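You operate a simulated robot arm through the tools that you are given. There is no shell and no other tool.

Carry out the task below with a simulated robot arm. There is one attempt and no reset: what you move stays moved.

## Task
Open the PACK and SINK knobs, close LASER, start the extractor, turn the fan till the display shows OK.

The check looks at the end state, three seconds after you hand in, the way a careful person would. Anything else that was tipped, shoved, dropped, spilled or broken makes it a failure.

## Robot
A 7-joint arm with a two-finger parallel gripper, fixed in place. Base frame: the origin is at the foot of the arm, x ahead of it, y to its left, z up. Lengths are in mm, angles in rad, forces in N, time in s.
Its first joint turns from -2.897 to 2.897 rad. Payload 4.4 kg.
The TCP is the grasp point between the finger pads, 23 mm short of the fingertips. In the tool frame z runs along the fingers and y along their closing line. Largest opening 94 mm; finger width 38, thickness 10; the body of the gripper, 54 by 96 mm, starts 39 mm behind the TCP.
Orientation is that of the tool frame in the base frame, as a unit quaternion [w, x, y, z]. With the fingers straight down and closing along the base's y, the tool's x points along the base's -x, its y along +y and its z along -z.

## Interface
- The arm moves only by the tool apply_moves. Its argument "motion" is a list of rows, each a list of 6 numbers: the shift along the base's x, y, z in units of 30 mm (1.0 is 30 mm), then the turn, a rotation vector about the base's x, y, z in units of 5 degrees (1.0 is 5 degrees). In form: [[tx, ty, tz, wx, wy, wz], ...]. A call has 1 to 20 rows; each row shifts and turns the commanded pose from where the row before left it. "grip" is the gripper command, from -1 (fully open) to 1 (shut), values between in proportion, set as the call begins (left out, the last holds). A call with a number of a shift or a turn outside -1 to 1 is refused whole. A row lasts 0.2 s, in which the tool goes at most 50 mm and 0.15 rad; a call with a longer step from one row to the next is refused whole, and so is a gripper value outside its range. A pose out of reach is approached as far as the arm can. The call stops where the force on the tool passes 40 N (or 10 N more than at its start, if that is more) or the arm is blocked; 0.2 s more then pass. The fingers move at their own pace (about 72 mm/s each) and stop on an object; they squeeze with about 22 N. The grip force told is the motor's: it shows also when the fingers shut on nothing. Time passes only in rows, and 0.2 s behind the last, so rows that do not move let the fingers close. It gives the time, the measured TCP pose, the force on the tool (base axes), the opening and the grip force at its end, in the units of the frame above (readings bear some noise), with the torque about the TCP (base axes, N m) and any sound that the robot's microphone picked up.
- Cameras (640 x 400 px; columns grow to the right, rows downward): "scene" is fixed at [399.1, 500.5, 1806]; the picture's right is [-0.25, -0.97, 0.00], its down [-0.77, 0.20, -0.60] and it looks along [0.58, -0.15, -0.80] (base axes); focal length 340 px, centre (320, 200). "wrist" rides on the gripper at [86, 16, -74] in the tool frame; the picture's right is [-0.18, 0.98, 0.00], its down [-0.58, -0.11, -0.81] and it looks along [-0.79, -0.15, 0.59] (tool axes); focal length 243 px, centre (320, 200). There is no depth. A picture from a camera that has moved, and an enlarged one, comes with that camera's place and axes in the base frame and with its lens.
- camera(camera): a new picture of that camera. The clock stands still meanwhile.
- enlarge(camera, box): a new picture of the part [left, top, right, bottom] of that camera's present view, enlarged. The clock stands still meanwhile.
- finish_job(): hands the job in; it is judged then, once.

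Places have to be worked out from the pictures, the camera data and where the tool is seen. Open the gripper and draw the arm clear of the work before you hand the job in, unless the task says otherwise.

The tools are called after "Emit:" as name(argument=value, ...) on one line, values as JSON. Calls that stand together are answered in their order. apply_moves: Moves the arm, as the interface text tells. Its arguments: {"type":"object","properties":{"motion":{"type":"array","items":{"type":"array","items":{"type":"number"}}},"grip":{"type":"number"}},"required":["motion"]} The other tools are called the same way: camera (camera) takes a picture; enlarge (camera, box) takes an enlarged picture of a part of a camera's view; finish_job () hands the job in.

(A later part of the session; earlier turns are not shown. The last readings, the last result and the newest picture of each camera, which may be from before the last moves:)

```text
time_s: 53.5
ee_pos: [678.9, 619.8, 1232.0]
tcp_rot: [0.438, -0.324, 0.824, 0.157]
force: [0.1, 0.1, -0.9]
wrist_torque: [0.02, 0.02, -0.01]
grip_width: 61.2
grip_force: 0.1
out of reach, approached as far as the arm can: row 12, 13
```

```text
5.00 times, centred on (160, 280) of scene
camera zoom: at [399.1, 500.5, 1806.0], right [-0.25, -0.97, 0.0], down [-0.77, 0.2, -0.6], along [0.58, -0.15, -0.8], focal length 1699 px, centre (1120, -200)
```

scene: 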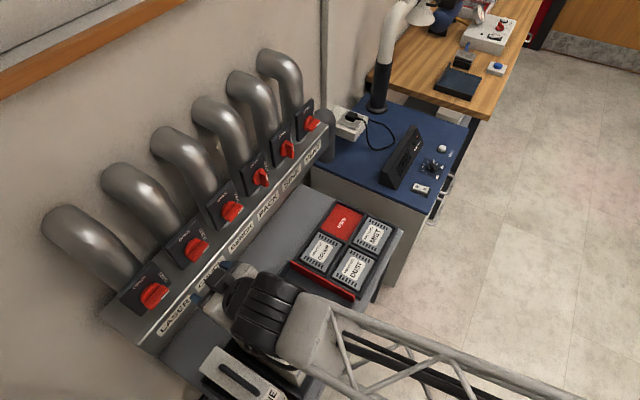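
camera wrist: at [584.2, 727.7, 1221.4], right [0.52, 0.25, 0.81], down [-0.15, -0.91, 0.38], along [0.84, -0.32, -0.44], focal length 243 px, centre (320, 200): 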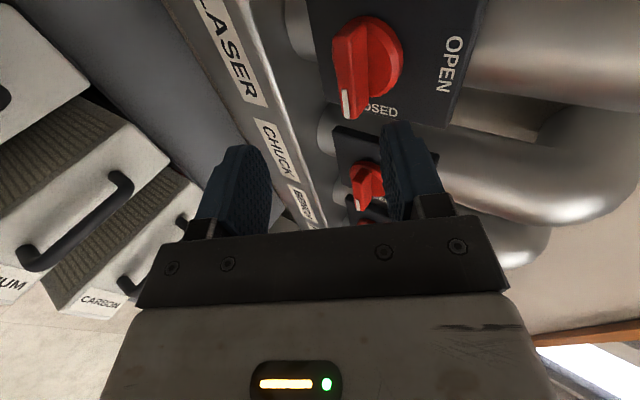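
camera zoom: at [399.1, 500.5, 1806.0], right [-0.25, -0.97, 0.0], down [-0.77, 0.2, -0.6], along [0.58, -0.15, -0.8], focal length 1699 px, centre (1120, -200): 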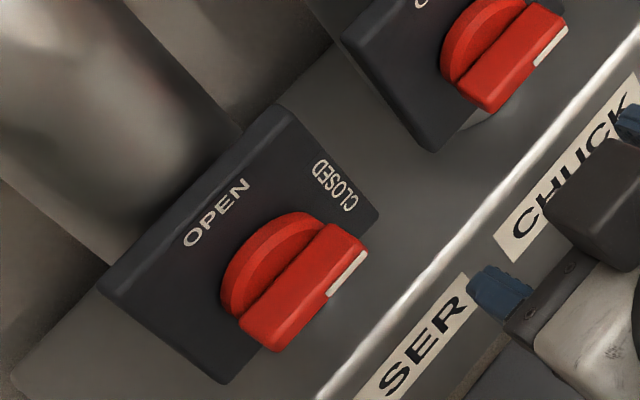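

All three knobs are set. I'll now swing the arm over toward the bench, turning the heading and keeping height.

Emit:
apply_moves(motion=[[0.3, -0.9, 0.05, 0, 0, -0.75], [0.3, -0.9, 0.05, 0, 0, -0.75], [0.3, -0.9, 0.05, 0, 0, -0.75], [0.3, -0.9, 0.05, 0, 0, -0.75], [0.3, -0.9, 0.05, 0, 0, -0.75], [0.3, -0.9, 0.05, 0, 0, -0.75], [0.3, -0.9, 0.05, 0, 0, -0.75], [0.3, -0.9, 0.05, 0, 0, -0.75], [0.3, -0.9, 0.05, 0, 0, -0.75], [0.3, -0.9, 0.05, 0, 0, -0.75], [0.3, -0.9, 0.05, 0, 0, -0.75], [0.3, -0.9, 0.05, 0, 0, -0.75]])

Emit:
apply_moves(motion=[[0.2, -0.9, 0, 0.07, 0.998, 0], [0.2, -0.9, 0, 0.07, 0.998, 0], [0.2, -0.9, 0, 0.07, 0.998, 0], [0.2, -0.9, 0, 0.07, 0.998, 0], [0.2, -0.9, 0, 0.07, 0.998, 0], [0.2, -0.9, 0, 0.07, 0.998, 0], [0.2, -0.9, 0, 0.07, 0.998, 0], [0.2, -0.9, 0, 0.07, 0.998, 0], [0.2, -0.9, 0, 0.07, 0.998, 0], [0.2, -0.9, 0, 0.07, 0.998, 0], [0.2, -0.9, 0, 0.07, 0.998, 0]])

Emit:
camera(camera="wrist")

Emit:
camera(camera="scene")

```text
time_s: 56.1
ee_pos: [784.7, 295.7, 1249.1]
tcp_rot: [0.464, 0.016, 0.886, -0.019]
force: [0.9, 0.0, 0.0]
wrist_torque: [0.03, -0.02, 0.01]
grip_width: 60.9
grip_force: 0.0
```

```text
time_s: 58.5
ee_pos: [807.5, 169.3, 1230.1]
tcp_rot: [0.277, 0.019, 0.961, -0.012]
force: [-0.2, 0.1, 0.1]
wrist_torque: [0.01, 0.0, 0.03]
grip_width: 61.3
grip_force: 0.0
out of reach, approached as far as the arm can: row 5, 6, 7, 8, 9, 10, 11
```

```text
taken
camera wrist: at [696.0, 190.8, 1248.1], right [0.2, 0.98, 0.09], down [0.06, -0.1, 0.99], along [0.98, -0.19, -0.08], focal length 243 px, centre (320, 200)
```

wrist: 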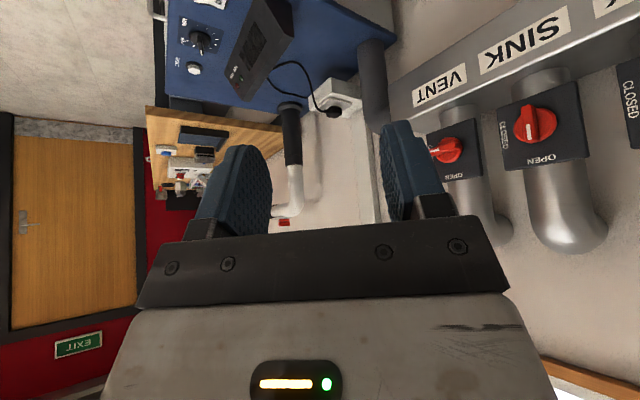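

```text
taken
```

scene: 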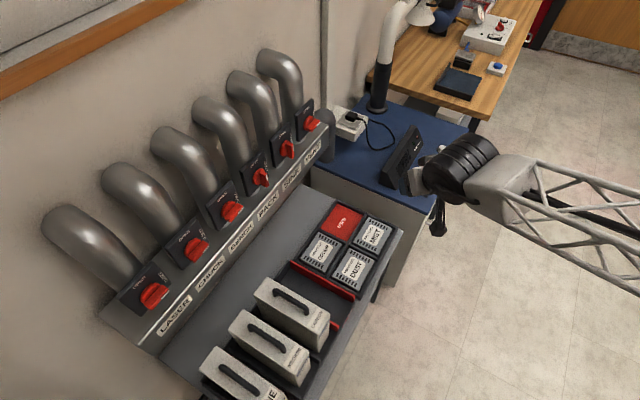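

The arm reported a reach limit up here while pitching down. I'll lower toward (770, 20, 1110) and pull the heading straight, then try pitching down again.

Emit:
apply_moves(motion=[[-0.15, -0.6, -0.5, 0, 0, 0], [-0.15, -0.6, -0.5, 0, 0, 0], [-0.15, -0.6, -0.5, 0, 0, 0], [-0.15, -0.6, -0.5, 0, 0, 0], [-0.15, -0.6, -0.5, 0, 0, 0], [-0.15, -0.6, -0.5, 0, 0, 0], [-0.15, -0.6, -0.5, 0, 0, 0], [-0.15, -0.6, -0.5, 0, 0, 0]])

Emit:
apply_moves(motion=[[0, 0, 0, 0.07, 0.998, 0], [0, 0, 0, 0.07, 0.998, 0], [0, 0, 0, 0.07, 0.998, 0], [0, 0, 0, 0.07, 0.998, 0], [0, 0, 0, 0.07, 0.998, 0], [0, 0, 0, 0, 0, 0]])

Emit:
camera(camera="wrist")

Emit:
camera(camera="scene")

```text
time_s: 60.3
ee_pos: [772.4, 72.6, 1100.0]
tcp_rot: [0.278, 0.02, 0.96, -0.014]
force: [0.2, 0.1, 0.5]
wrist_torque: [0.01, 0.0, 0.02]
grip_width: 61.0
grip_force: 0.0
out of reach, approached as far as the arm can: row 2, 3, 4, 5, 6, 7, 8
```

```text
time_s: 61.7
ee_pos: [773.4, 72.1, 1099.7]
tcp_rot: [0.277, 0.02, 0.961, -0.014]
force: [-0.5, -0.4, -1.0]
wrist_torque: [-0.01, 0.0, 0.0]
grip_width: 61.0
grip_force: 0.1
out of reach, approached as far as the arm can: row 1, 2, 3, 4, 5
```

```text
taken
camera wrist: at [661.6, 95.1, 1117.0], right [0.2, 0.98, 0.08], down [0.06, -0.1, 0.99], along [0.98, -0.2, -0.07], focal length 243 px, centre (320, 200)
```

wrist: 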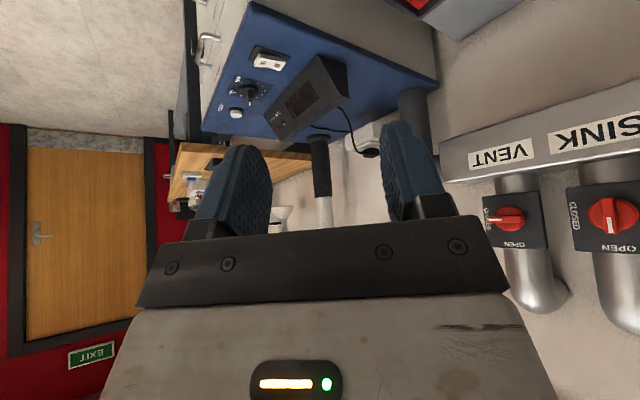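

```text
taken
```

scene: 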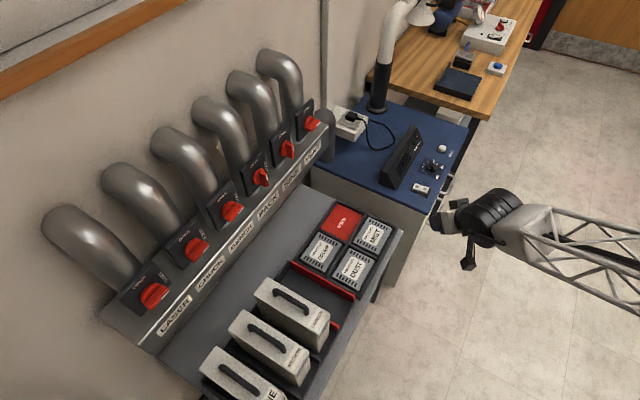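

The limit suggests the wrist has flipped past straight during the knob work. I'll retrace the original motion: pitch up to roughly align with the forearm, then yaw left about 45°, before pitching down again.

Emit:
apply_moves(motion=[[0, 0, 0.1, -0.065, -0.998, 0], [0, 0, 0.1, -0.065, -0.998, 0], [0, 0, 0.1, -0.065, -0.998, 0], [0, 0, 0.1, -0.065, -0.998, 0], [0, 0, 0.1, -0.065, -0.998, 0], [0, 0, 0.1, -0.065, -0.998, 0], [0, 0, 0.1, -0.065, -0.998, 0], [0, 0, 0.1, -0.065, -0.998, 0], [0, 0, 0.1, 0, 0, 1], [0, 0, 0.1, 0, 0, 1], [0, 0, 0.1, 0, 0, 1], [0, 0, 0.1, 0, 0, 1], [0, 0, 0.1, 0, 0, 1], [0, 0, 0.1, 0, 0, 1], [0, 0, 0.1, 0, 0, 1], [0, 0, 0.1, 0, 0, 1], [0, 0, 0.1, 0, 0, 1], [0, 0, 0.1, 0, 0, 1]])

Emit:
camera(camera="scene")

```text
time_s: 65.5
ee_pos: [771.9, 73.1, 1153.9]
tcp_rot: [0.546, -0.325, 0.739, 0.223]
force: [0.2, 0.5, 0.9]
wrist_torque: [0.03, 0.04, -0.02]
grip_width: 61.0
grip_force: 0.0
```

```text
taken
```

scene: 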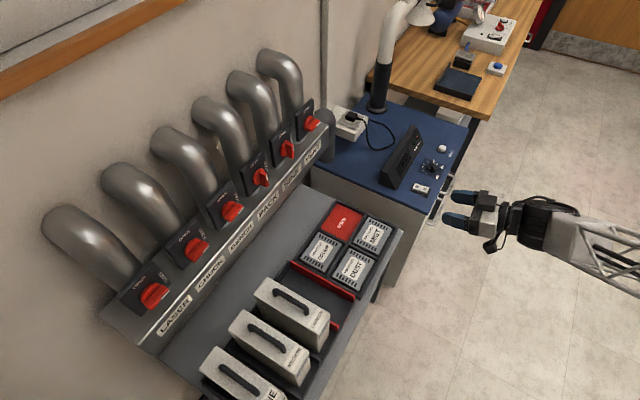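

The wrist follows without reach limits. Now I'll pitch down to tool-vertical at this heading.

Emit:
apply_moves(motion=[[-0.1, 0, 0, -0.945, 0.913, 0], [-0.1, 0, 0, -0.945, 0.913, 0], [-0.1, 0, 0, -0.945, 0.913, 0], [-0.1, 0, 0, -0.945, 0.913, 0], [-0.1, 0, 0, -0.945, 0.913, 0], [-0.1, 0, 0, -0.945, 0.913, 0], [-0.1, 0, 0, -0.945, 0.913, 0], [-0.1, 0, 0, -0.945, 0.913, 0], [-0.1, 0, 0, -0.945, 0.913, 0], [-0.1, 0, 0, -0.945, 0.913, 0], [-0.1, 0, 0, -0.945, 0.913, 0]])

```text
time_s: 67.9
ee_pos: [748.4, 74.0, 1154.1]
tcp_rot: [0.158, -0.396, 0.902, 0.065]
force: [0.1, -0.1, 0.3]
wrist_torque: [-0.01, -0.02, -0.01]
grip_width: 61.0
grip_force: 0.0
out of reach, approached as far as the arm can: row 9, 10, 11
```

It got to 70° down before a limit, likely because of the large yaw relative to the arm. I'll yaw back toward straight ahead and then finish pitching down.

Emit:
apply_moves(motion=[[0, 0, 0, 0, 0, -1], [0, 0, 0, 0, 0, -1], [0, 0, 0, 0, 0, -1], [0, 0, 0, 0, 0, -1], [0, 0, 0, 0, 0, -1], [0, 0, 0, 0, 0, -1], [0, 0, 0, 0, 0, -1], [0, 0, 0, 0, 0, -1]])

Emit:
apply_moves(motion=[[0, 0, 0, 0, 1, 0], [0, 0, 0, 0, 1, 0], [0, 0, 0, 0, 1, 0], [0, 0, 0, 0, 1, 0]])

Emit:
camera(camera="wrist")

```text
time_s: 69.7
ee_pos: [739.2, 68.8, 1099.7]
tcp_rot: [0.171, -0.257, 0.95, 0.051]
force: [0.0, -0.4, 0.1]
wrist_torque: [-0.02, -0.01, 0.02]
grip_width: 61.1
grip_force: 0.1
out of reach, approached as far as the arm can: row 2, 3, 4, 5, 6, 7, 8
```

```text
time_s: 70.7
ee_pos: [737.3, 68.6, 1087.9]
tcp_rot: [0.131, -0.255, 0.956, 0.068]
force: [-0.9, -0.5, 0.2]
wrist_torque: [-0.02, -0.02, 0.0]
grip_width: 61.2
grip_force: 0.0
out of reach, approached as far as the arm can: row 1, 2, 3, 4
```

```text
taken
camera wrist: at [641.8, 27.7, 1136.1], right [-0.34, 0.93, 0.11], down [0.37, 0.02, 0.93], along [0.87, 0.36, -0.35], focal length 243 px, centre (320, 200)
```

wrist: 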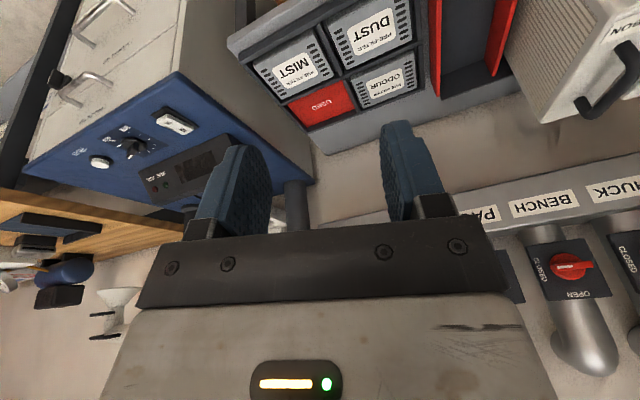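

The wrist still seems to be in the flipped configuration. I'll pitch it clearly above the forearm line first, so that the following left yaw goes the right way around.

Emit:
apply_moves(motion=[[0, 0, 0.25, 0.87, -0.966, 0], [0, 0, 0.25, 0.87, -0.966, 0], [0, 0, 0.25, 0.87, -0.966, 0], [0, 0, 0.25, 0.87, -0.966, 0], [0, 0, 0.25, 0.87, -0.966, 0], [0, 0, 0.25, 0.87, -0.966, 0], [0, 0, 0.25, 0.87, -0.966, 0], [0, 0, 0.25, 0.87, -0.966, 0], [0, 0, 0.25, 0.87, -0.966, 0], [0, 0, 0.25, 0.87, -0.966, 0], [0, 0, 0.25, 0.87, -0.966, 0], [0, 0, 0.25, 0.87, -0.966, 0]])

Emit:
camera(camera="scene")

```text
time_s: 73.3
ee_pos: [738.0, 68.1, 1179.5]
tcp_rot: [0.642, -0.183, 0.663, 0.339]
force: [-0.1, 0.7, 0.4]
wrist_torque: [0.0, -0.02, 0.03]
grip_width: 61.0
grip_force: 0.0
```

```text
taken
```

scene: 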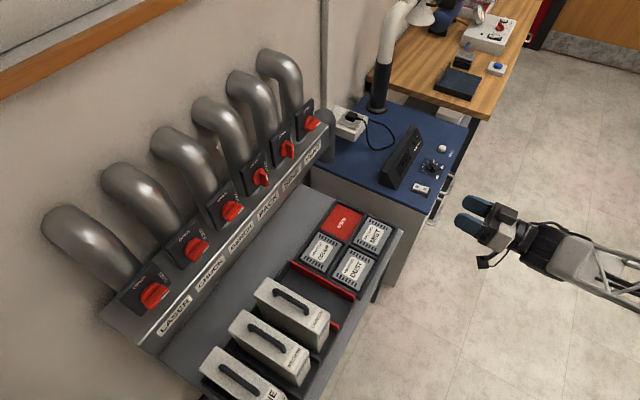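

Pitch is now slightly above horizontal with no limit reported. Next I'll yaw left 40°.

Emit:
apply_moves(motion=[[0, 0, 0, 0, 0, 1], [0, 0, 0, 0, 0, 1], [0, 0, 0, 0, 0, 1], [0, 0, 0, 0, 0, 1], [0, 0, 0, 0, 0, 1], [0, 0, 0, 0, 0, 1], [0, 0, 0, 0, 0, 1], [0, 0, 0, 0, 0, 1]])

Emit:
camera(camera="scene")

```text
time_s: 75.1
ee_pos: [738.0, 69.7, 1178.9]
tcp_rot: [0.486, -0.399, 0.561, 0.538]
force: [-0.5, -0.6, 0.2]
wrist_torque: [0.03, 0.02, 0.03]
grip_width: 60.8
grip_force: 0.1
```

```text
taken
```

scene: 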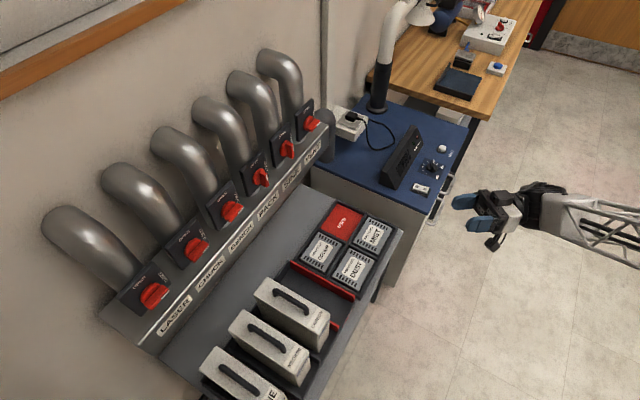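

The wrist is now bent well left. I'll pitch down 80° from here toward vertical.

Emit:
apply_moves(motion=[[0, 0, 0, -0.99, 0.12, 0], [0, 0, 0, -0.99, 0.12, 0], [0, 0, 0, -0.99, 0.12, 0], [0, 0, 0, -0.99, 0.12, 0], [0, 0, 0, -0.99, 0.12, 0], [0, 0, 0, -0.99, 0.12, 0], [0, 0, 0, -0.99, 0.12, 0], [0, 0, 0, -0.99, 0.12, 0], [0, 0, 0, -0.99, 0.12, 0], [0, 0, 0, -0.99, 0.12, 0], [0, 0, 0, -0.99, 0.12, 0], [0, 0, 0, -0.99, 0.12, 0]])

Emit:
camera(camera="scene")

```text
time_s: 77.7
ee_pos: [737.5, 69.0, 1179.8]
tcp_rot: [0.19, -0.553, 0.783, 0.212]
force: [0.7, 0.2, 0.0]
wrist_torque: [0.01, -0.02, 0.02]
grip_width: 61.1
grip_force: 0.1
```

```text
taken
```

scene: 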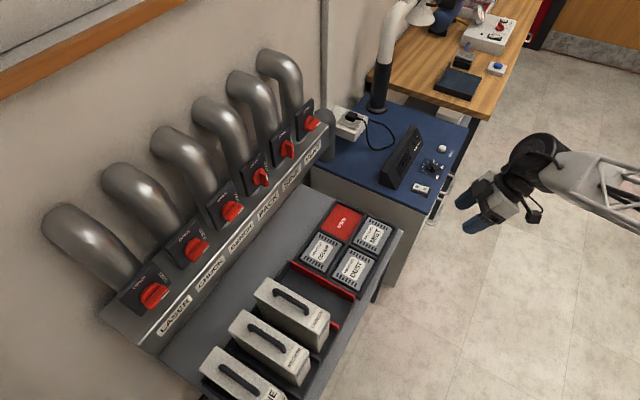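

That passes the previous limit with pitch at -57°. I'll continue to near vertical and then yaw back to face ahead.

Emit:
apply_moves(motion=[[0, 0, 0, -0.99, 0.12, 0], [0, 0, 0, -0.99, 0.12, 0], [0, 0, 0, -0.99, 0.12, 0], [0, 0, 0, -0.99, 0.12, 0], [0, 0, 0, -0.99, 0.12, 0], [0, 0, 0, -0.99, 0.12, 0], [0, 0, 0, 0, 0, -1], [0, 0, 0, 0, 0, -1], [0, 0, 0, 0, 0, -1], [0, 0, 0, 0, 0, -1], [0, 0, 0, 0, 0, -1], [0, 0, 0, 0, 0, -1], [0, 0, 0, 0, 0, -1], [0, 0, 0, 0, 0, -1], [0, 0, 0, 0, 0, -1], [0, 0, 0, 0, 0, -1]])

Emit:
apply_moves(motion=[[0, 0, 0, 0, 0, -1], [0, 0, 0, 0, 0, -1], [0, 0, 0, 0, 0, -1], [0, 0, 0, 0, 0, -1], [0, 0, 0, 0, 0, -1], [0, 0, 0, 0, 0, -1]])

Emit:
camera(camera="wrist")

```text
time_s: 81.1
ee_pos: [734.9, 68.9, 1163.5]
tcp_rot: [0.122, -0.304, 0.942, 0.08]
force: [-0.5, -0.1, -1.0]
wrist_torque: [0.0, -0.03, -0.01]
grip_width: 61.3
grip_force: 0.0
out of reach, approached as far as the arm can: row 5, 6, 13, 14, 15
```

```text
time_s: 82.5
ee_pos: [734.7, 67.5, 1160.1]
tcp_rot: [0.13, -0.242, 0.958, 0.081]
force: [-0.1, 0.5, 0.2]
wrist_torque: [0.02, -0.07, 0.03]
grip_width: 61.0
grip_force: 0.0
out of reach, approached as far as the arm can: row 1, 3, 5, 6
```

```text
taken
camera wrist: at [638.6, 27.7, 1208.2], right [-0.32, 0.94, 0.14], down [0.38, -0.01, 0.93], along [0.87, 0.35, -0.35], focal length 243 px, centre (320, 200)
```

wrist: 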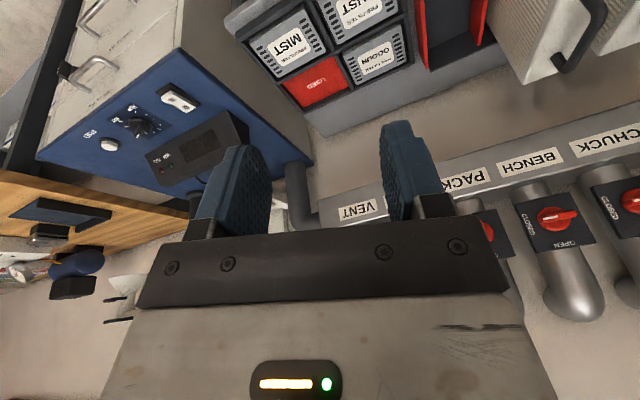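

Still partly limited, so I'll return to the starting region near (640, 70, 1280) where tool-down worked, then straighten the tool there.

Emit:
apply_moves(motion=[[-0.6, 0, 0.8, 0, 0, 0], [-0.6, 0, 0.8, 0, 0, 0], [-0.6, 0, 0.8, 0, 0, 0], [-0.6, 0, 0.8, 0, 0, 0], [-0.6, 0, 0.8, 0, 0, 0], [0, 0, 0, 0, 0, 0]])

Emit:
apply_moves(motion=[[0, 0, 0, 0, 0, -1], [0, 0, 0, 0, 0, -1], [0, 0, 0, 0, 0, -1]])

Emit:
camera(camera="scene")

```text
time_s: 83.9
ee_pos: [718.2, 65.0, 1144.9]
tcp_rot: [0.132, -0.222, 0.963, 0.08]
force: [0.2, 0.0, 0.6]
wrist_torque: [-0.01, 0.0, 0.0]
grip_width: 60.9
grip_force: 0.0
out of reach, approached as far as the arm can: row 1, 2, 3, 4, 5
```

```text
time_s: 84.7
ee_pos: [719.9, 64.6, 1143.7]
tcp_rot: [0.135, -0.201, 0.967, 0.08]
force: [0.7, 0.0, -0.1]
wrist_torque: [0.0, 0.01, 0.0]
grip_width: 61.0
grip_force: 0.0
out of reach, approached as far as the arm can: row 1, 3
```

```text
taken
```

scene: 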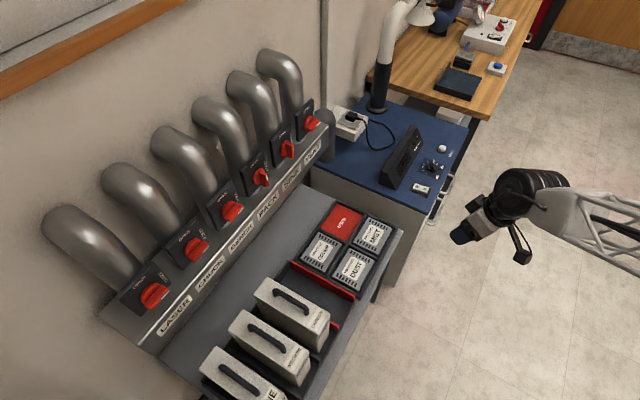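

Vertical tool isn't essential: the bench controls are far enough out that a tilted tool is needed anyway. I'll pitch up to about -48°, then yaw right while extending toward the bench at a safe height.

Emit:
apply_moves(motion=[[0.1, 0, 0, 0.669, -0.743, 0], [0.1, 0, 0, 0.669, -0.743, 0], [0.1, 0, 0, 0.669, -0.743, 0], [0.1, 0, 0, 0.669, -0.743, 0], [0.1, 0, 0, 0.669, -0.743, 0], [0.6, -0.3, -0.4, 0, 0, -1], [0.6, -0.3, -0.4, 0, 0, -1], [0.6, -0.3, -0.4, 0, 0, -1], [0.6, -0.3, -0.4, 0, 0, -1], [0.6, -0.3, -0.4, 0, 0, -1], [0.6, -0.3, -0.4, 0, 0, -1], [0.6, -0.3, -0.4, 0, 0, -1], [0.6, -0.3, -0.4, 0, 0, -1]])

Emit:
camera(camera="wrist")

Emit:
camera(camera="scene")

```text
time_s: 87.5
ee_pos: [876.1, -3.7, 1047.7]
tcp_rot: [0.362, 0.132, 0.92, 0.067]
force: [0.2, 0.1, 0.3]
wrist_torque: [0.0, 0.04, 0.01]
grip_width: 61.1
grip_force: 0.0
out of reach, approached as far as the arm can: row 13
```

```text
taken
camera wrist: at [768.2, 34.9, 1049.6], right [0.32, 0.89, 0.34], down [-0.16, -0.3, 0.94], along [0.93, -0.36, 0.05], focal length 243 px, centre (320, 200)
```

wrist: 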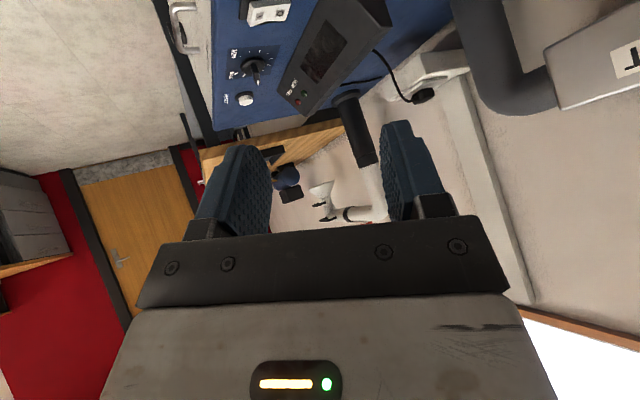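

```text
taken
```

scene: 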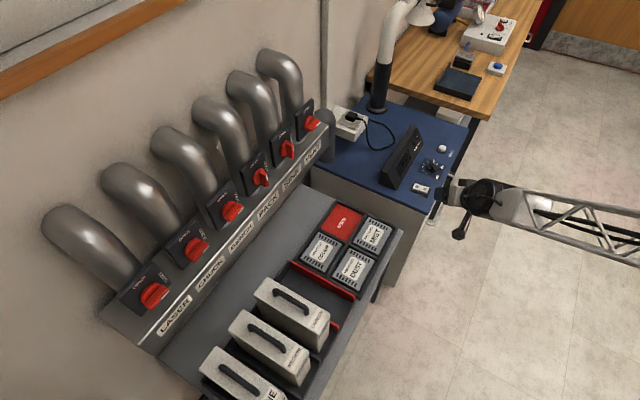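

The arm now tracks toward the bench at (876, -4, 1048) with heading 2° and pitch -47°. I'll enlarge the wrist view to locate the rocker and the fan knob.

Emit:
enlarge(camera="wrist", box=[190, 0, 390, 125])

Emit:
enlarge(camera="scene", box=[370, 110, 480, 220])

```text
3.20 times, centred on (290, 62) of wrist
camera zoom: at [768.2, 34.9, 1049.6], right [0.32, 0.89, 0.34], down [-0.16, -0.3, 0.94], along [0.93, -0.36, 0.05], focal length 776 px, centre (416, 640)
```

zoom: 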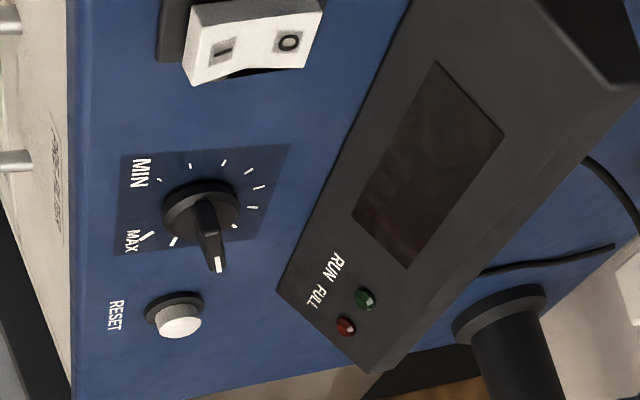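

```text
3.64 times, centred on (425, 165) of scene
camera zoom: at [399.1, 500.5, 1806.0], right [-0.25, -0.97, 0.0], down [-0.77, 0.2, -0.6], along [0.58, -0.15, -0.8], focal length 1236 px, centre (-62, 327)
```

zoom: 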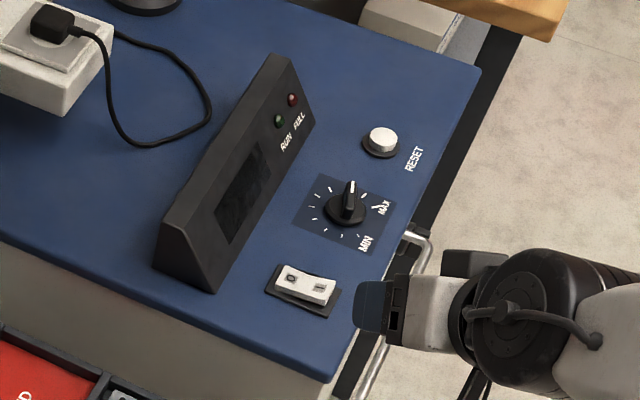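

The rocker's I end is raised at about (1057, -69, 829) and its O end is down, so the extractor is off. The fan knob is centred near (1156, -146) with its pointer about 78% toward MAX. I'll close the fingers and move above the I end.

Emit:
apply_moves(motion=[[0.7, -0.28, -0.58, 0, 0, 0], [0.7, -0.28, -0.58, 0, 0, 0], [0.7, -0.28, -0.58, 0, 0, 0], [0.7, -0.28, -0.58, 0, 0, 0], [0.7, -0.28, -0.58, 0, 0, 0], [0.7, -0.28, -0.58, 0, 0, 0], [0.7, -0.28, -0.58, 0, 0, 0], [0.7, -0.28, -0.58, 0, 0, 0], [0, 0, 0, 0, 0, 0]], grip=1)

Emit:
camera(camera="wrist")

Emit:
enlarge(camera="scene", box=[370, 110, 480, 220])

```text
time_s: 89.5
ee_pos: [1044.4, -72.8, 904.4]
tcp_rot: [0.362, 0.133, 0.92, 0.067]
force: [0.4, -0.2, 0.4]
wrist_torque: [0.02, -0.03, 0.0]
grip_width: 0.0
grip_force: 22.5
```

```text
taken
camera wrist: at [937.4, -33.9, 906.4], right [0.32, 0.89, 0.33], down [-0.16, -0.3, 0.94], along [0.93, -0.36, 0.05], focal length 243 px, centre (320, 200)
```

wrist: 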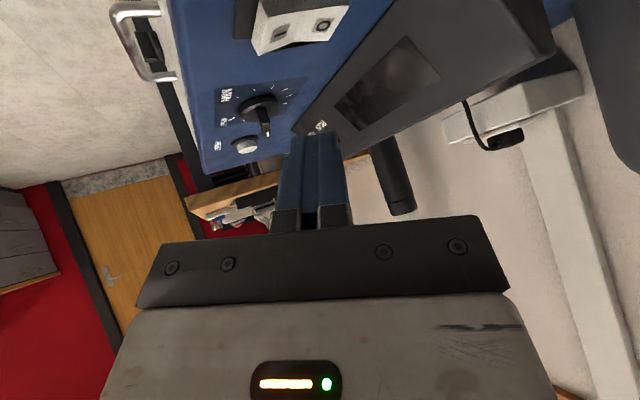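

```text
3.64 times, centred on (425, 165) of scene
camera zoom: at [399.1, 500.5, 1806.0], right [-0.25, -0.97, 0.0], down [-0.77, 0.2, -0.6], along [0.58, -0.15, -0.8], focal length 1236 px, centre (-62, 327)
```

zoom: 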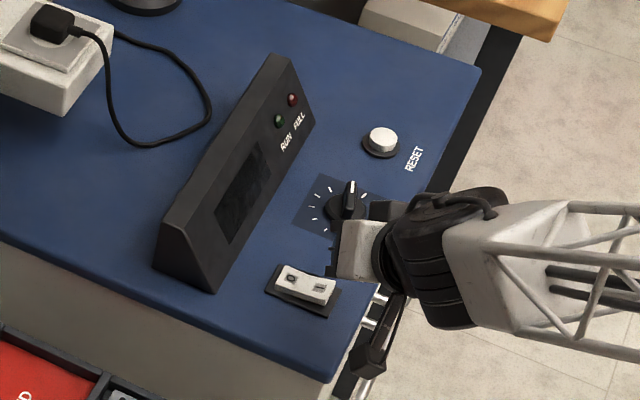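

The rocker's I mark re-triangulates to (1055, -69, 829). I'll move over it and lower in steps, with the last steps small so the press is gentle.

Emit:
apply_moves(motion=[[0.27, 0.14, -0.5, 0, 0, 0], [0, 0, -0.5, 0, 0, 0], [0, 0, -0.3, 0, 0, 0], [0, 0, 0, 0, 0, 0]])

Emit:
camera(camera="wrist")

Emit:
enlarge(camera="wrist", box=[220, 20, 420, 160])

Emit:
enlarge(camera="scene", box=[390, 150, 470, 220])

```text
time_s: 90.5
ee_pos: [1053.3, -68.1, 865.5]
tcp_rot: [0.361, 0.133, 0.921, 0.066]
force: [-0.1, -0.2, 0.1]
wrist_torque: [0.0, 0.0, -0.01]
grip_width: 0.0
grip_force: 21.9
```

```text
taken
camera wrist: at [945.6, -29.5, 868.0], right [0.32, 0.89, 0.33], down [-0.16, -0.3, 0.94], along [0.93, -0.36, 0.05], focal length 243 px, centre (320, 200)
```

wrist: 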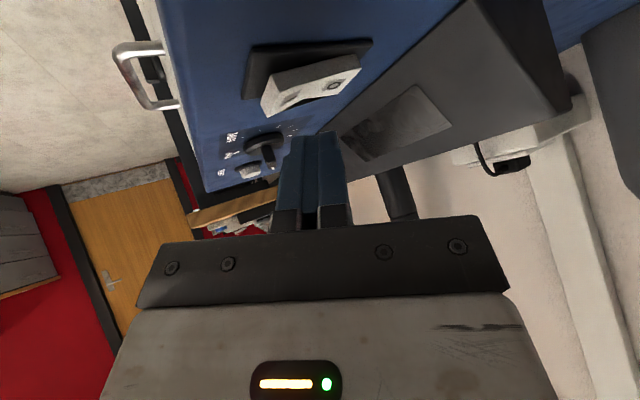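

```text
2.86 times, centred on (320, 90) of wrist
camera zoom: at [945.6, -29.5, 868.0], right [0.32, 0.89, 0.33], down [-0.16, -0.3, 0.94], along [0.93, -0.36, 0.05], focal length 693 px, centre (320, 514)
```

zoom: 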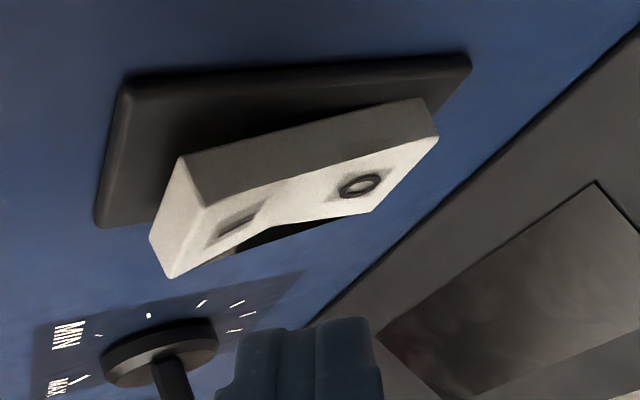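

```text
5.71 times, centred on (430, 185) of scene
camera zoom: at [399.1, 500.5, 1806.0], right [-0.25, -0.97, 0.0], down [-0.77, 0.2, -0.6], along [0.58, -0.15, -0.8], focal length 1941 px, centre (-309, 286)
```

zoom: 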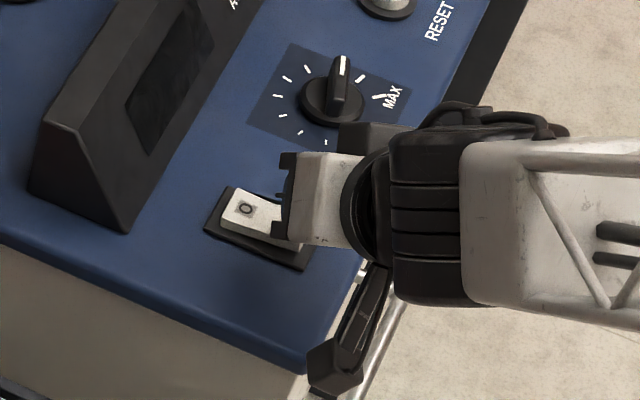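

The rounded fingertips sit about 12 mm above the I end. I'll shift 4 mm left and lower in small steps to press it, watching force and sound.

Emit:
apply_moves(motion=[[0, 0.13, -0.3, 0, 0, 0], [0, 0, -0.1, 0, 0, 0], [0, 0, -0.1, 0, 0, 0], [0, 0, -0.1, 0, 0, 0], [0, 0, -0.1, 0, 0, 0]])

Emit:
camera(camera="wrist")

Emit:
enlarge(camera="scene", box=[370, 110, 480, 220])

```text
time_s: 91.7
ee_pos: [1052.6, -64.2, 844.6]
tcp_rot: [0.361, 0.133, 0.921, 0.067]
force: [-4.6, 0.8, 1.9]
wrist_torque: [-0.02, 0.14, -0.03]
grip_width: 0.0
grip_force: 22.0
```

```text
taken
camera wrist: at [945.3, -25.8, 846.6], right [0.32, 0.89, 0.33], down [-0.16, -0.3, 0.94], along [0.93, -0.36, 0.05], focal length 243 px, centre (320, 200)
```

wrist: 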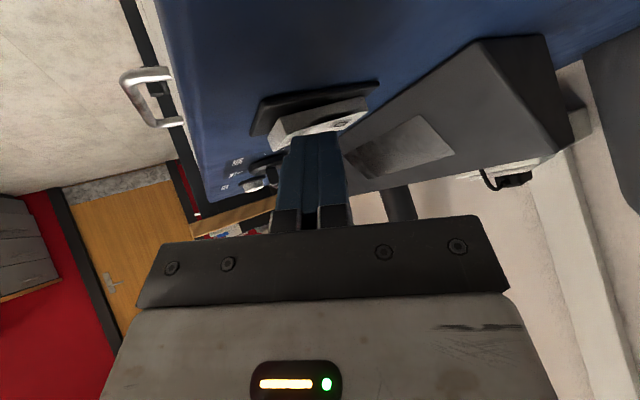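

```text
3.64 times, centred on (425, 165) of scene
camera zoom: at [399.1, 500.5, 1806.0], right [-0.25, -0.97, 0.0], down [-0.77, 0.2, -0.6], along [0.58, -0.15, -0.8], focal length 1236 px, centre (-62, 327)
```

zoom: 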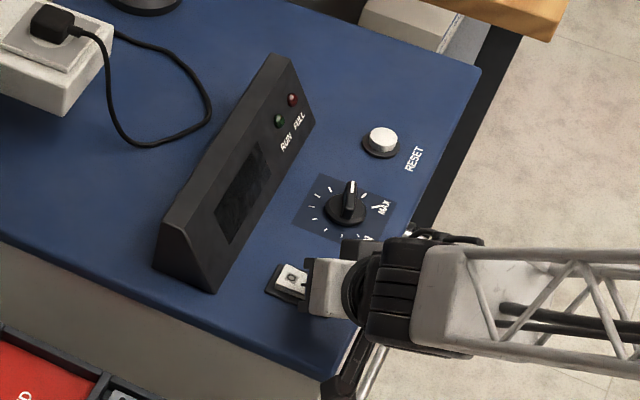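

The force pushes back toward the robot, so the tip is in the rocker's valley near the O half. I'll lift 9 mm, move 10 mm toward the front end, and press again.

Emit:
apply_moves(motion=[[0, 0, 0.3, 0, 0, 0], [-0.237, -0.237, 0, 0, 0, 0], [0, 0, -0.15, 0, 0, 0], [0, 0, -0.1, 0, 0, 0], [0, 0, -0.1, 0, 0, 0]])

Emit:
enlarge(camera="wrist", box=[220, 40, 420, 180])

Emit:
enlarge(camera="scene", box=[390, 150, 470, 220])

```text
time_s: 92.9
ee_pos: [1045.8, -72.6, 845.2]
tcp_rot: [0.362, 0.132, 0.92, 0.067]
force: [-0.2, -0.8, 0.4]
wrist_torque: [0.0, -0.03, 0.04]
grip_width: 0.1
grip_force: 21.4
```

```text
2.86 times, centred on (320, 110) of wrist
camera zoom: at [938.1, -33.0, 846.8], right [0.32, 0.89, 0.33], down [-0.16, -0.3, 0.94], along [0.93, -0.36, 0.05], focal length 693 px, centre (320, 457)
```

zoom: 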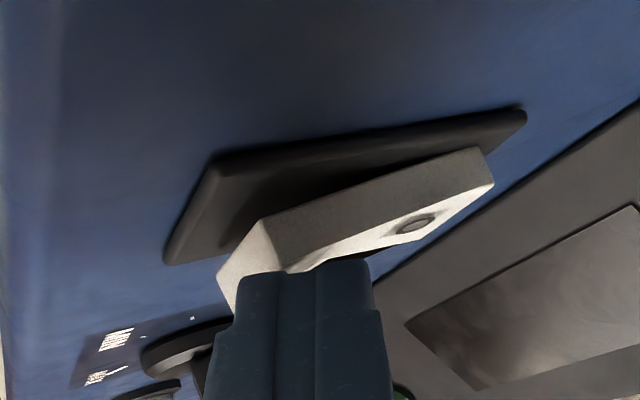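

```text
5.71 times, centred on (430, 185) of scene
camera zoom: at [399.1, 500.5, 1806.0], right [-0.25, -0.97, 0.0], down [-0.77, 0.2, -0.6], along [0.58, -0.15, -0.8], focal length 1941 px, centre (-309, 286)
```

zoom: 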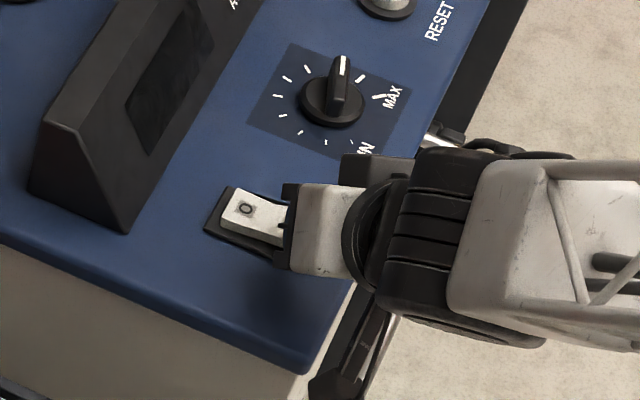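

The fingertips are now over the I end with no contact yet. I'll lower in 2.5 mm steps.

Emit:
apply_moves(motion=[[0, 0, -0.083, 0, 0, 0], [0, 0, -0.083, 0, 0, 0], [0, 0, -0.083, 0, 0, 0], [0, 0, -0.083, 0, 0, 0]])

Emit:
enlarge(camera="wrist", box=[220, 40, 420, 180])

Emit:
enlarge(camera="scene", box=[370, 110, 480, 220])

```text
time_s: 93.9
ee_pos: [1046.4, -70.7, 837.8]
tcp_rot: [0.363, 0.133, 0.92, 0.067]
force: [-16.6, 4.2, 29.1]
wrist_torque: [0.06, 0.25, -0.02]
grip_width: 0.0
grip_force: 22.2
```

```text
2.86 times, centred on (320, 110) of wrist
camera zoom: at [938.5, -32.5, 839.2], right [0.32, 0.89, 0.34], down [-0.17, -0.3, 0.94], along [0.93, -0.36, 0.05], focal length 693 px, centre (320, 457)
```

zoom: 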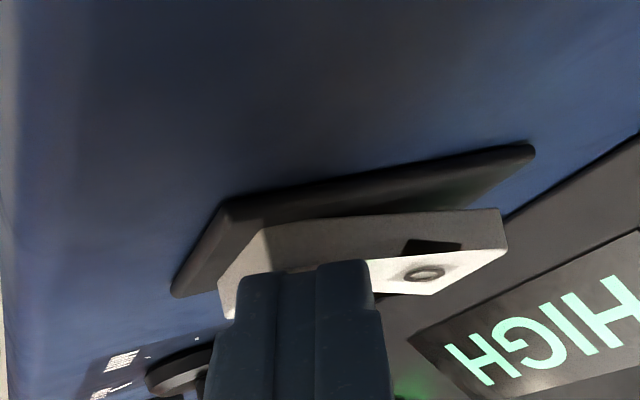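

```text
3.64 times, centred on (425, 165) of scene
camera zoom: at [399.1, 500.5, 1806.0], right [-0.25, -0.97, 0.0], down [-0.77, 0.2, -0.6], along [0.58, -0.15, -0.8], focal length 1236 px, centre (-62, 327)
```

zoom: 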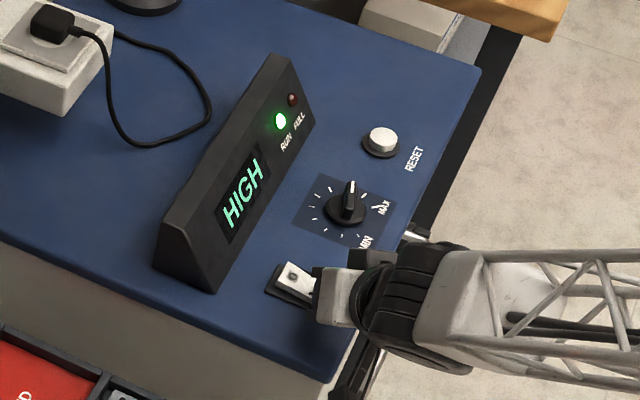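

The extractor is running: the RUN lamp is lit and the display reads HIGH, so the fan must be turned down (counterclockwise). I'll lift off the rocker and confirm it stays on.

Emit:
apply_moves(motion=[[-0.1, -0.1, 0.3, 0, 0, 0], [-0.1, -0.1, 0.5, 0, 0, 0], [0, -0.2, 0.6, 0, 0, 0], [0, -0.4, 0.6, 0, 0, 0]])

Emit:
enlarge(camera="scene", box=[370, 110, 480, 220])

Emit:
enlarge(camera="wrist", box=[200, 0, 420, 150])

```text
time_s: 94.9
ee_pos: [1040.0, -95.8, 894.8]
tcp_rot: [0.361, 0.132, 0.921, 0.066]
force: [0.0, 0.1, 0.6]
wrist_torque: [-0.03, 0.02, 0.0]
grip_width: 0.1
grip_force: 22.0
```

```text
3.64 times, centred on (425, 165) of scene
camera zoom: at [399.1, 500.5, 1806.0], right [-0.25, -0.97, 0.0], down [-0.77, 0.2, -0.6], along [0.58, -0.15, -0.8], focal length 1236 px, centre (-62, 327)
```

zoom: 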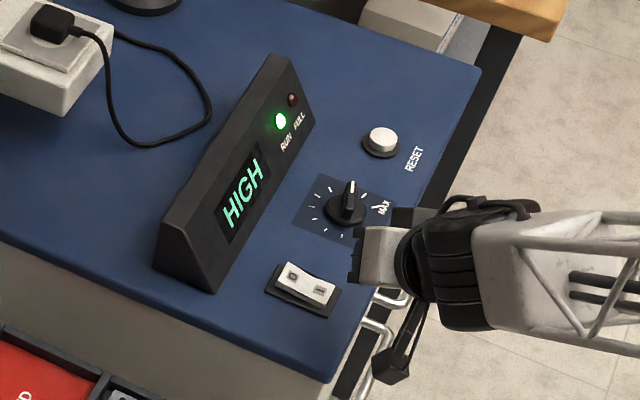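

```text
2.67 times, centred on (310, 75) of wrist
camera zoom: at [932.4, -56.5, 896.9], right [0.32, 0.89, 0.33], down [-0.16, -0.3, 0.94], along [0.93, -0.36, 0.05], focal length 647 px, centre (347, 533)
```

zoom: 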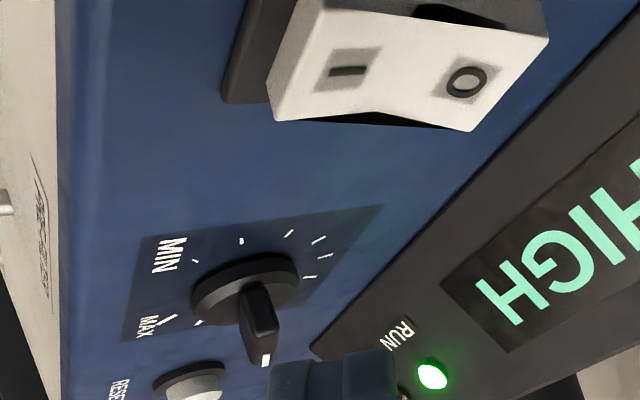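

The extractor stays on with HIGH showing. I'll test reach by moving to the right-hand side of the fan knob at a safe height.

Emit:
apply_moves(motion=[[0.9, -0.72, -0.1, 0, 0, 0], [0.9, -0.72, -0.1, 0, 0, 0], [0.9, -0.72, -0.1, 0, 0, 0], [0.9, -0.72, -0.1, 0, 0, 0], [0, 0, 0, 0, 0, 0]])

Emit:
camera(camera="wrist")

Emit:
enlarge(camera="scene", box=[370, 110, 480, 220])

```text
time_s: 96.1
ee_pos: [1149.7, -182.5, 881.9]
tcp_rot: [0.361, 0.133, 0.921, 0.067]
force: [0.4, -1.2, 0.3]
wrist_torque: [0.01, 0.03, -0.03]
grip_width: 0.0
grip_force: 21.4
```

```text
taken
camera wrist: at [1042.0, -143.7, 885.1], right [0.32, 0.89, 0.33], down [-0.16, -0.3, 0.94], along [0.93, -0.36, 0.05], focal length 243 px, centre (320, 200)
```

wrist: 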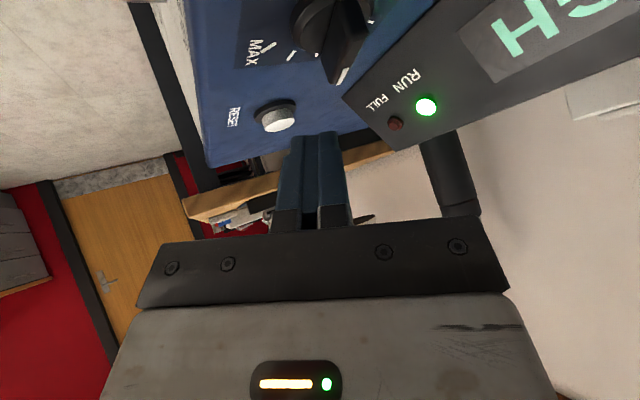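

```text
3.64 times, centred on (425, 165) of scene
camera zoom: at [399.1, 500.5, 1806.0], right [-0.25, -0.97, 0.0], down [-0.77, 0.2, -0.6], along [0.58, -0.15, -0.8], focal length 1236 px, centre (-62, 327)
```

zoom: 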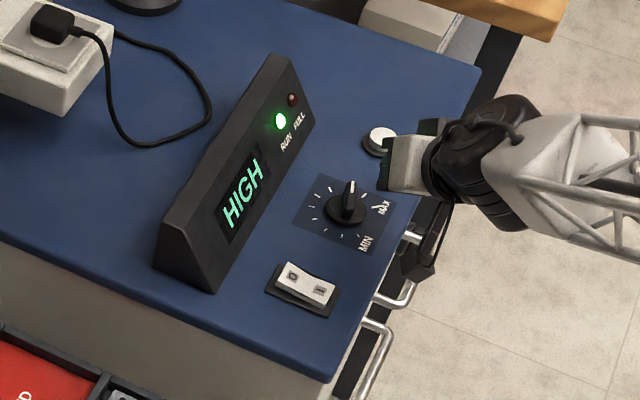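

This pose is reachable. I'll enlarge the wrist view to refine the knob and pointer position before lowering beside it.

Emit:
enlarge(camera="wrist", box=[220, 0, 420, 140])

Emit:
enlarge(camera="scene", box=[410, 140, 460, 190])

```text
2.86 times, centred on (320, 70) of wrist
camera zoom: at [1042.0, -143.7, 885.1], right [0.32, 0.89, 0.33], down [-0.16, -0.3, 0.94], along [0.93, -0.36, 0.05], focal length 693 px, centre (320, 571)
```

zoom: 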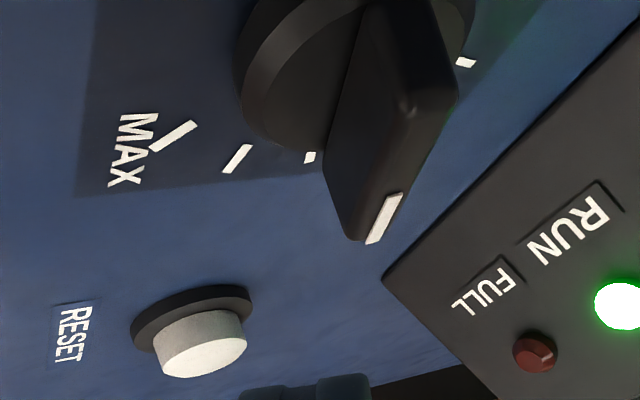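

```text
8.00 times, centred on (435, 165) of scene
camera zoom: at [399.1, 500.5, 1806.0], right [-0.25, -0.97, 0.0], down [-0.77, 0.2, -0.6], along [0.58, -0.15, -0.8], focal length 2718 px, centre (-600, 480)
```

zoom: 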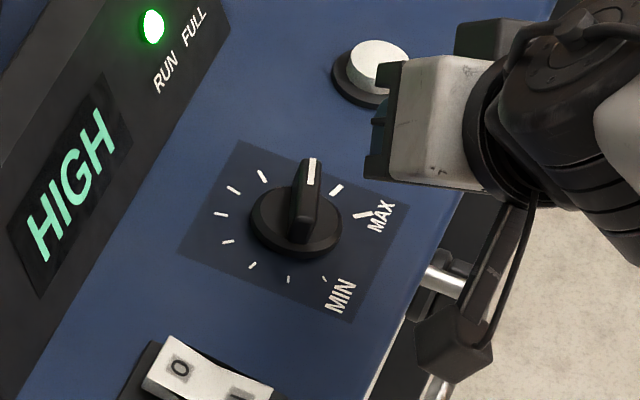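

The pointer tip is near (1187, -165, 832), pointing at about -33°. I'll lower the closed fingers to the right of the pointer, just above the bench.

Emit:
apply_moves(motion=[[0.05, 0, -0.4, 0, 0, 0], [0.05, 0, -0.4, 0, 0, 0], [0, 0, -0.25, 0, 0, 0], [0, 0, -0.15, 0, 0, 0], [0, 0, 0, 0, 0, 0]])

Emit:
camera(camera="wrist")

Emit:
enlarge(camera="scene", box=[400, 130, 470, 200])

```text
time_s: 97.3
ee_pos: [1151.2, -181.8, 846.8]
tcp_rot: [0.361, 0.134, 0.921, 0.065]
force: [0.2, 0.1, -0.1]
wrist_torque: [0.04, 0.02, -0.01]
grip_width: 0.1
grip_force: 22.2
```

```text
taken
camera wrist: at [1042.9, -143.5, 848.8], right [0.32, 0.89, 0.33], down [-0.16, -0.3, 0.94], along [0.93, -0.36, 0.05], focal length 243 px, centre (320, 200)
```

wrist: 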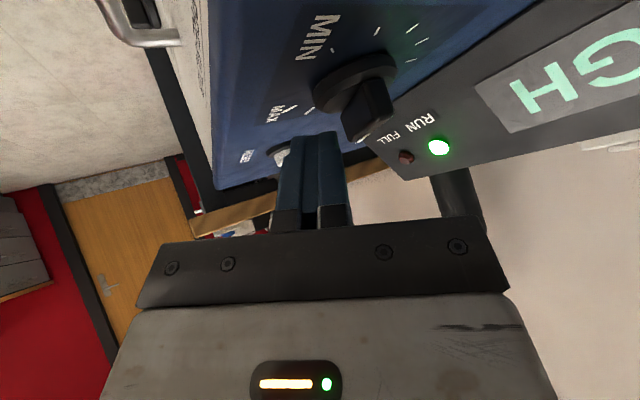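

```text
5.71 times, centred on (435, 165) of scene
camera zoom: at [399.1, 500.5, 1806.0], right [-0.25, -0.97, 0.0], down [-0.77, 0.2, -0.6], along [0.58, -0.15, -0.8], focal length 1941 px, centre (-337, 400)
```

zoom: 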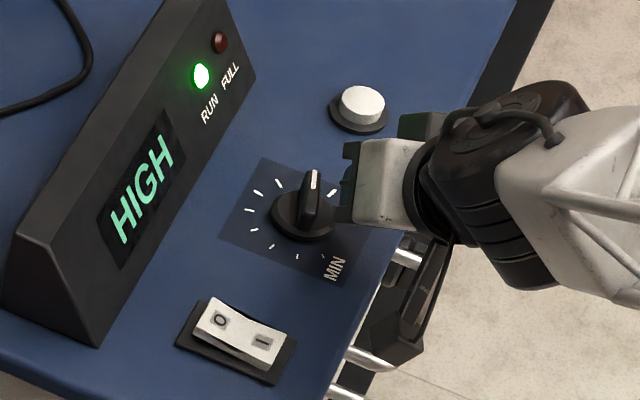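

The fingertips sit just right of the pointer. I'll enlarge the wrist view to judge overlap height and gap.

Emit:
enlarge(camera="wrist", box=[250, 30, 430, 170])

```text
2.86 times, centred on (340, 100) of wrist
camera zoom: at [1042.9, -143.5, 848.8], right [0.32, 0.89, 0.33], down [-0.16, -0.3, 0.94], along [0.93, -0.36, 0.05], focal length 693 px, centre (263, 486)
```

zoom: 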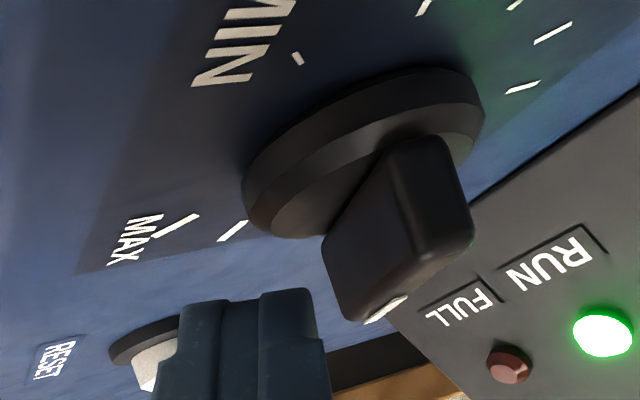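

The pointer fin stands about 17 mm above its disc and the tips overlap its side by roughly 9 mm. I'll move 11 mm further out for leverage, drop 2 mm, and push left in small steps to turn it counterclockwise.

Emit:
apply_moves(motion=[[0.36, 0, -0.06, 0, 0, 0], [0.02, 0.15, 0, 0, 0, 0], [0.02, 0.1, 0, 0, 0, 0], [0.02, 0.1, 0, 0, 0, 0], [0.02, 0.1, 0, 0, 0, 0], [0, 0, 0, 0, 0, 0]])

Emit:
enlarge(camera="wrist", box=[250, 30, 430, 170])

Emit:
enlarge(camera="scene", box=[380, 120, 470, 210])

```text
time_s: 98.5
ee_pos: [1163.2, -173.9, 845.0]
tcp_rot: [0.362, 0.135, 0.92, 0.065]
force: [-6.8, -11.4, -0.5]
wrist_torque: [-0.27, 0.13, -0.03]
grip_width: 0.1
grip_force: 21.9
stopped in row 6: the force on the tool passed its limit at 44 N (the readings are from after the stop); the commanded pose is now the measured one
```

```text
2.86 times, centred on (340, 100) of wrist
camera zoom: at [1055.9, -134.5, 846.5], right [0.33, 0.88, 0.33], down [-0.17, -0.29, 0.94], along [0.93, -0.36, 0.05], focal length 693 px, centre (263, 486)
```

zoom: 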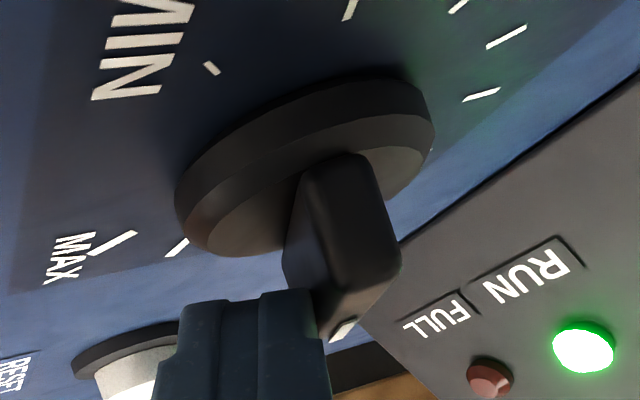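

```text
4.44 times, centred on (425, 165) of scene
camera zoom: at [399.1, 500.5, 1806.0], right [-0.25, -0.97, 0.0], down [-0.77, 0.2, -0.6], along [0.58, -0.15, -0.8], focal length 1510 px, centre (-147, 356)
```

zoom: 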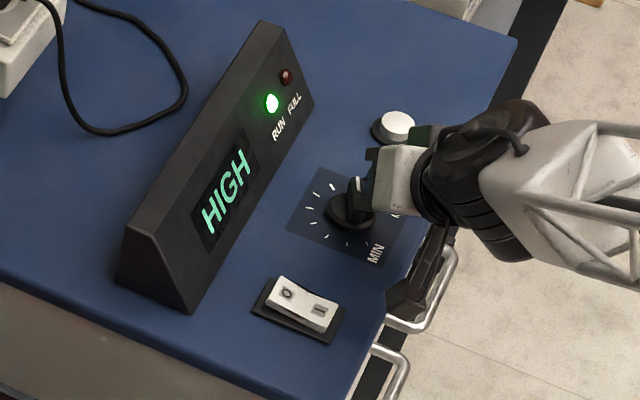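

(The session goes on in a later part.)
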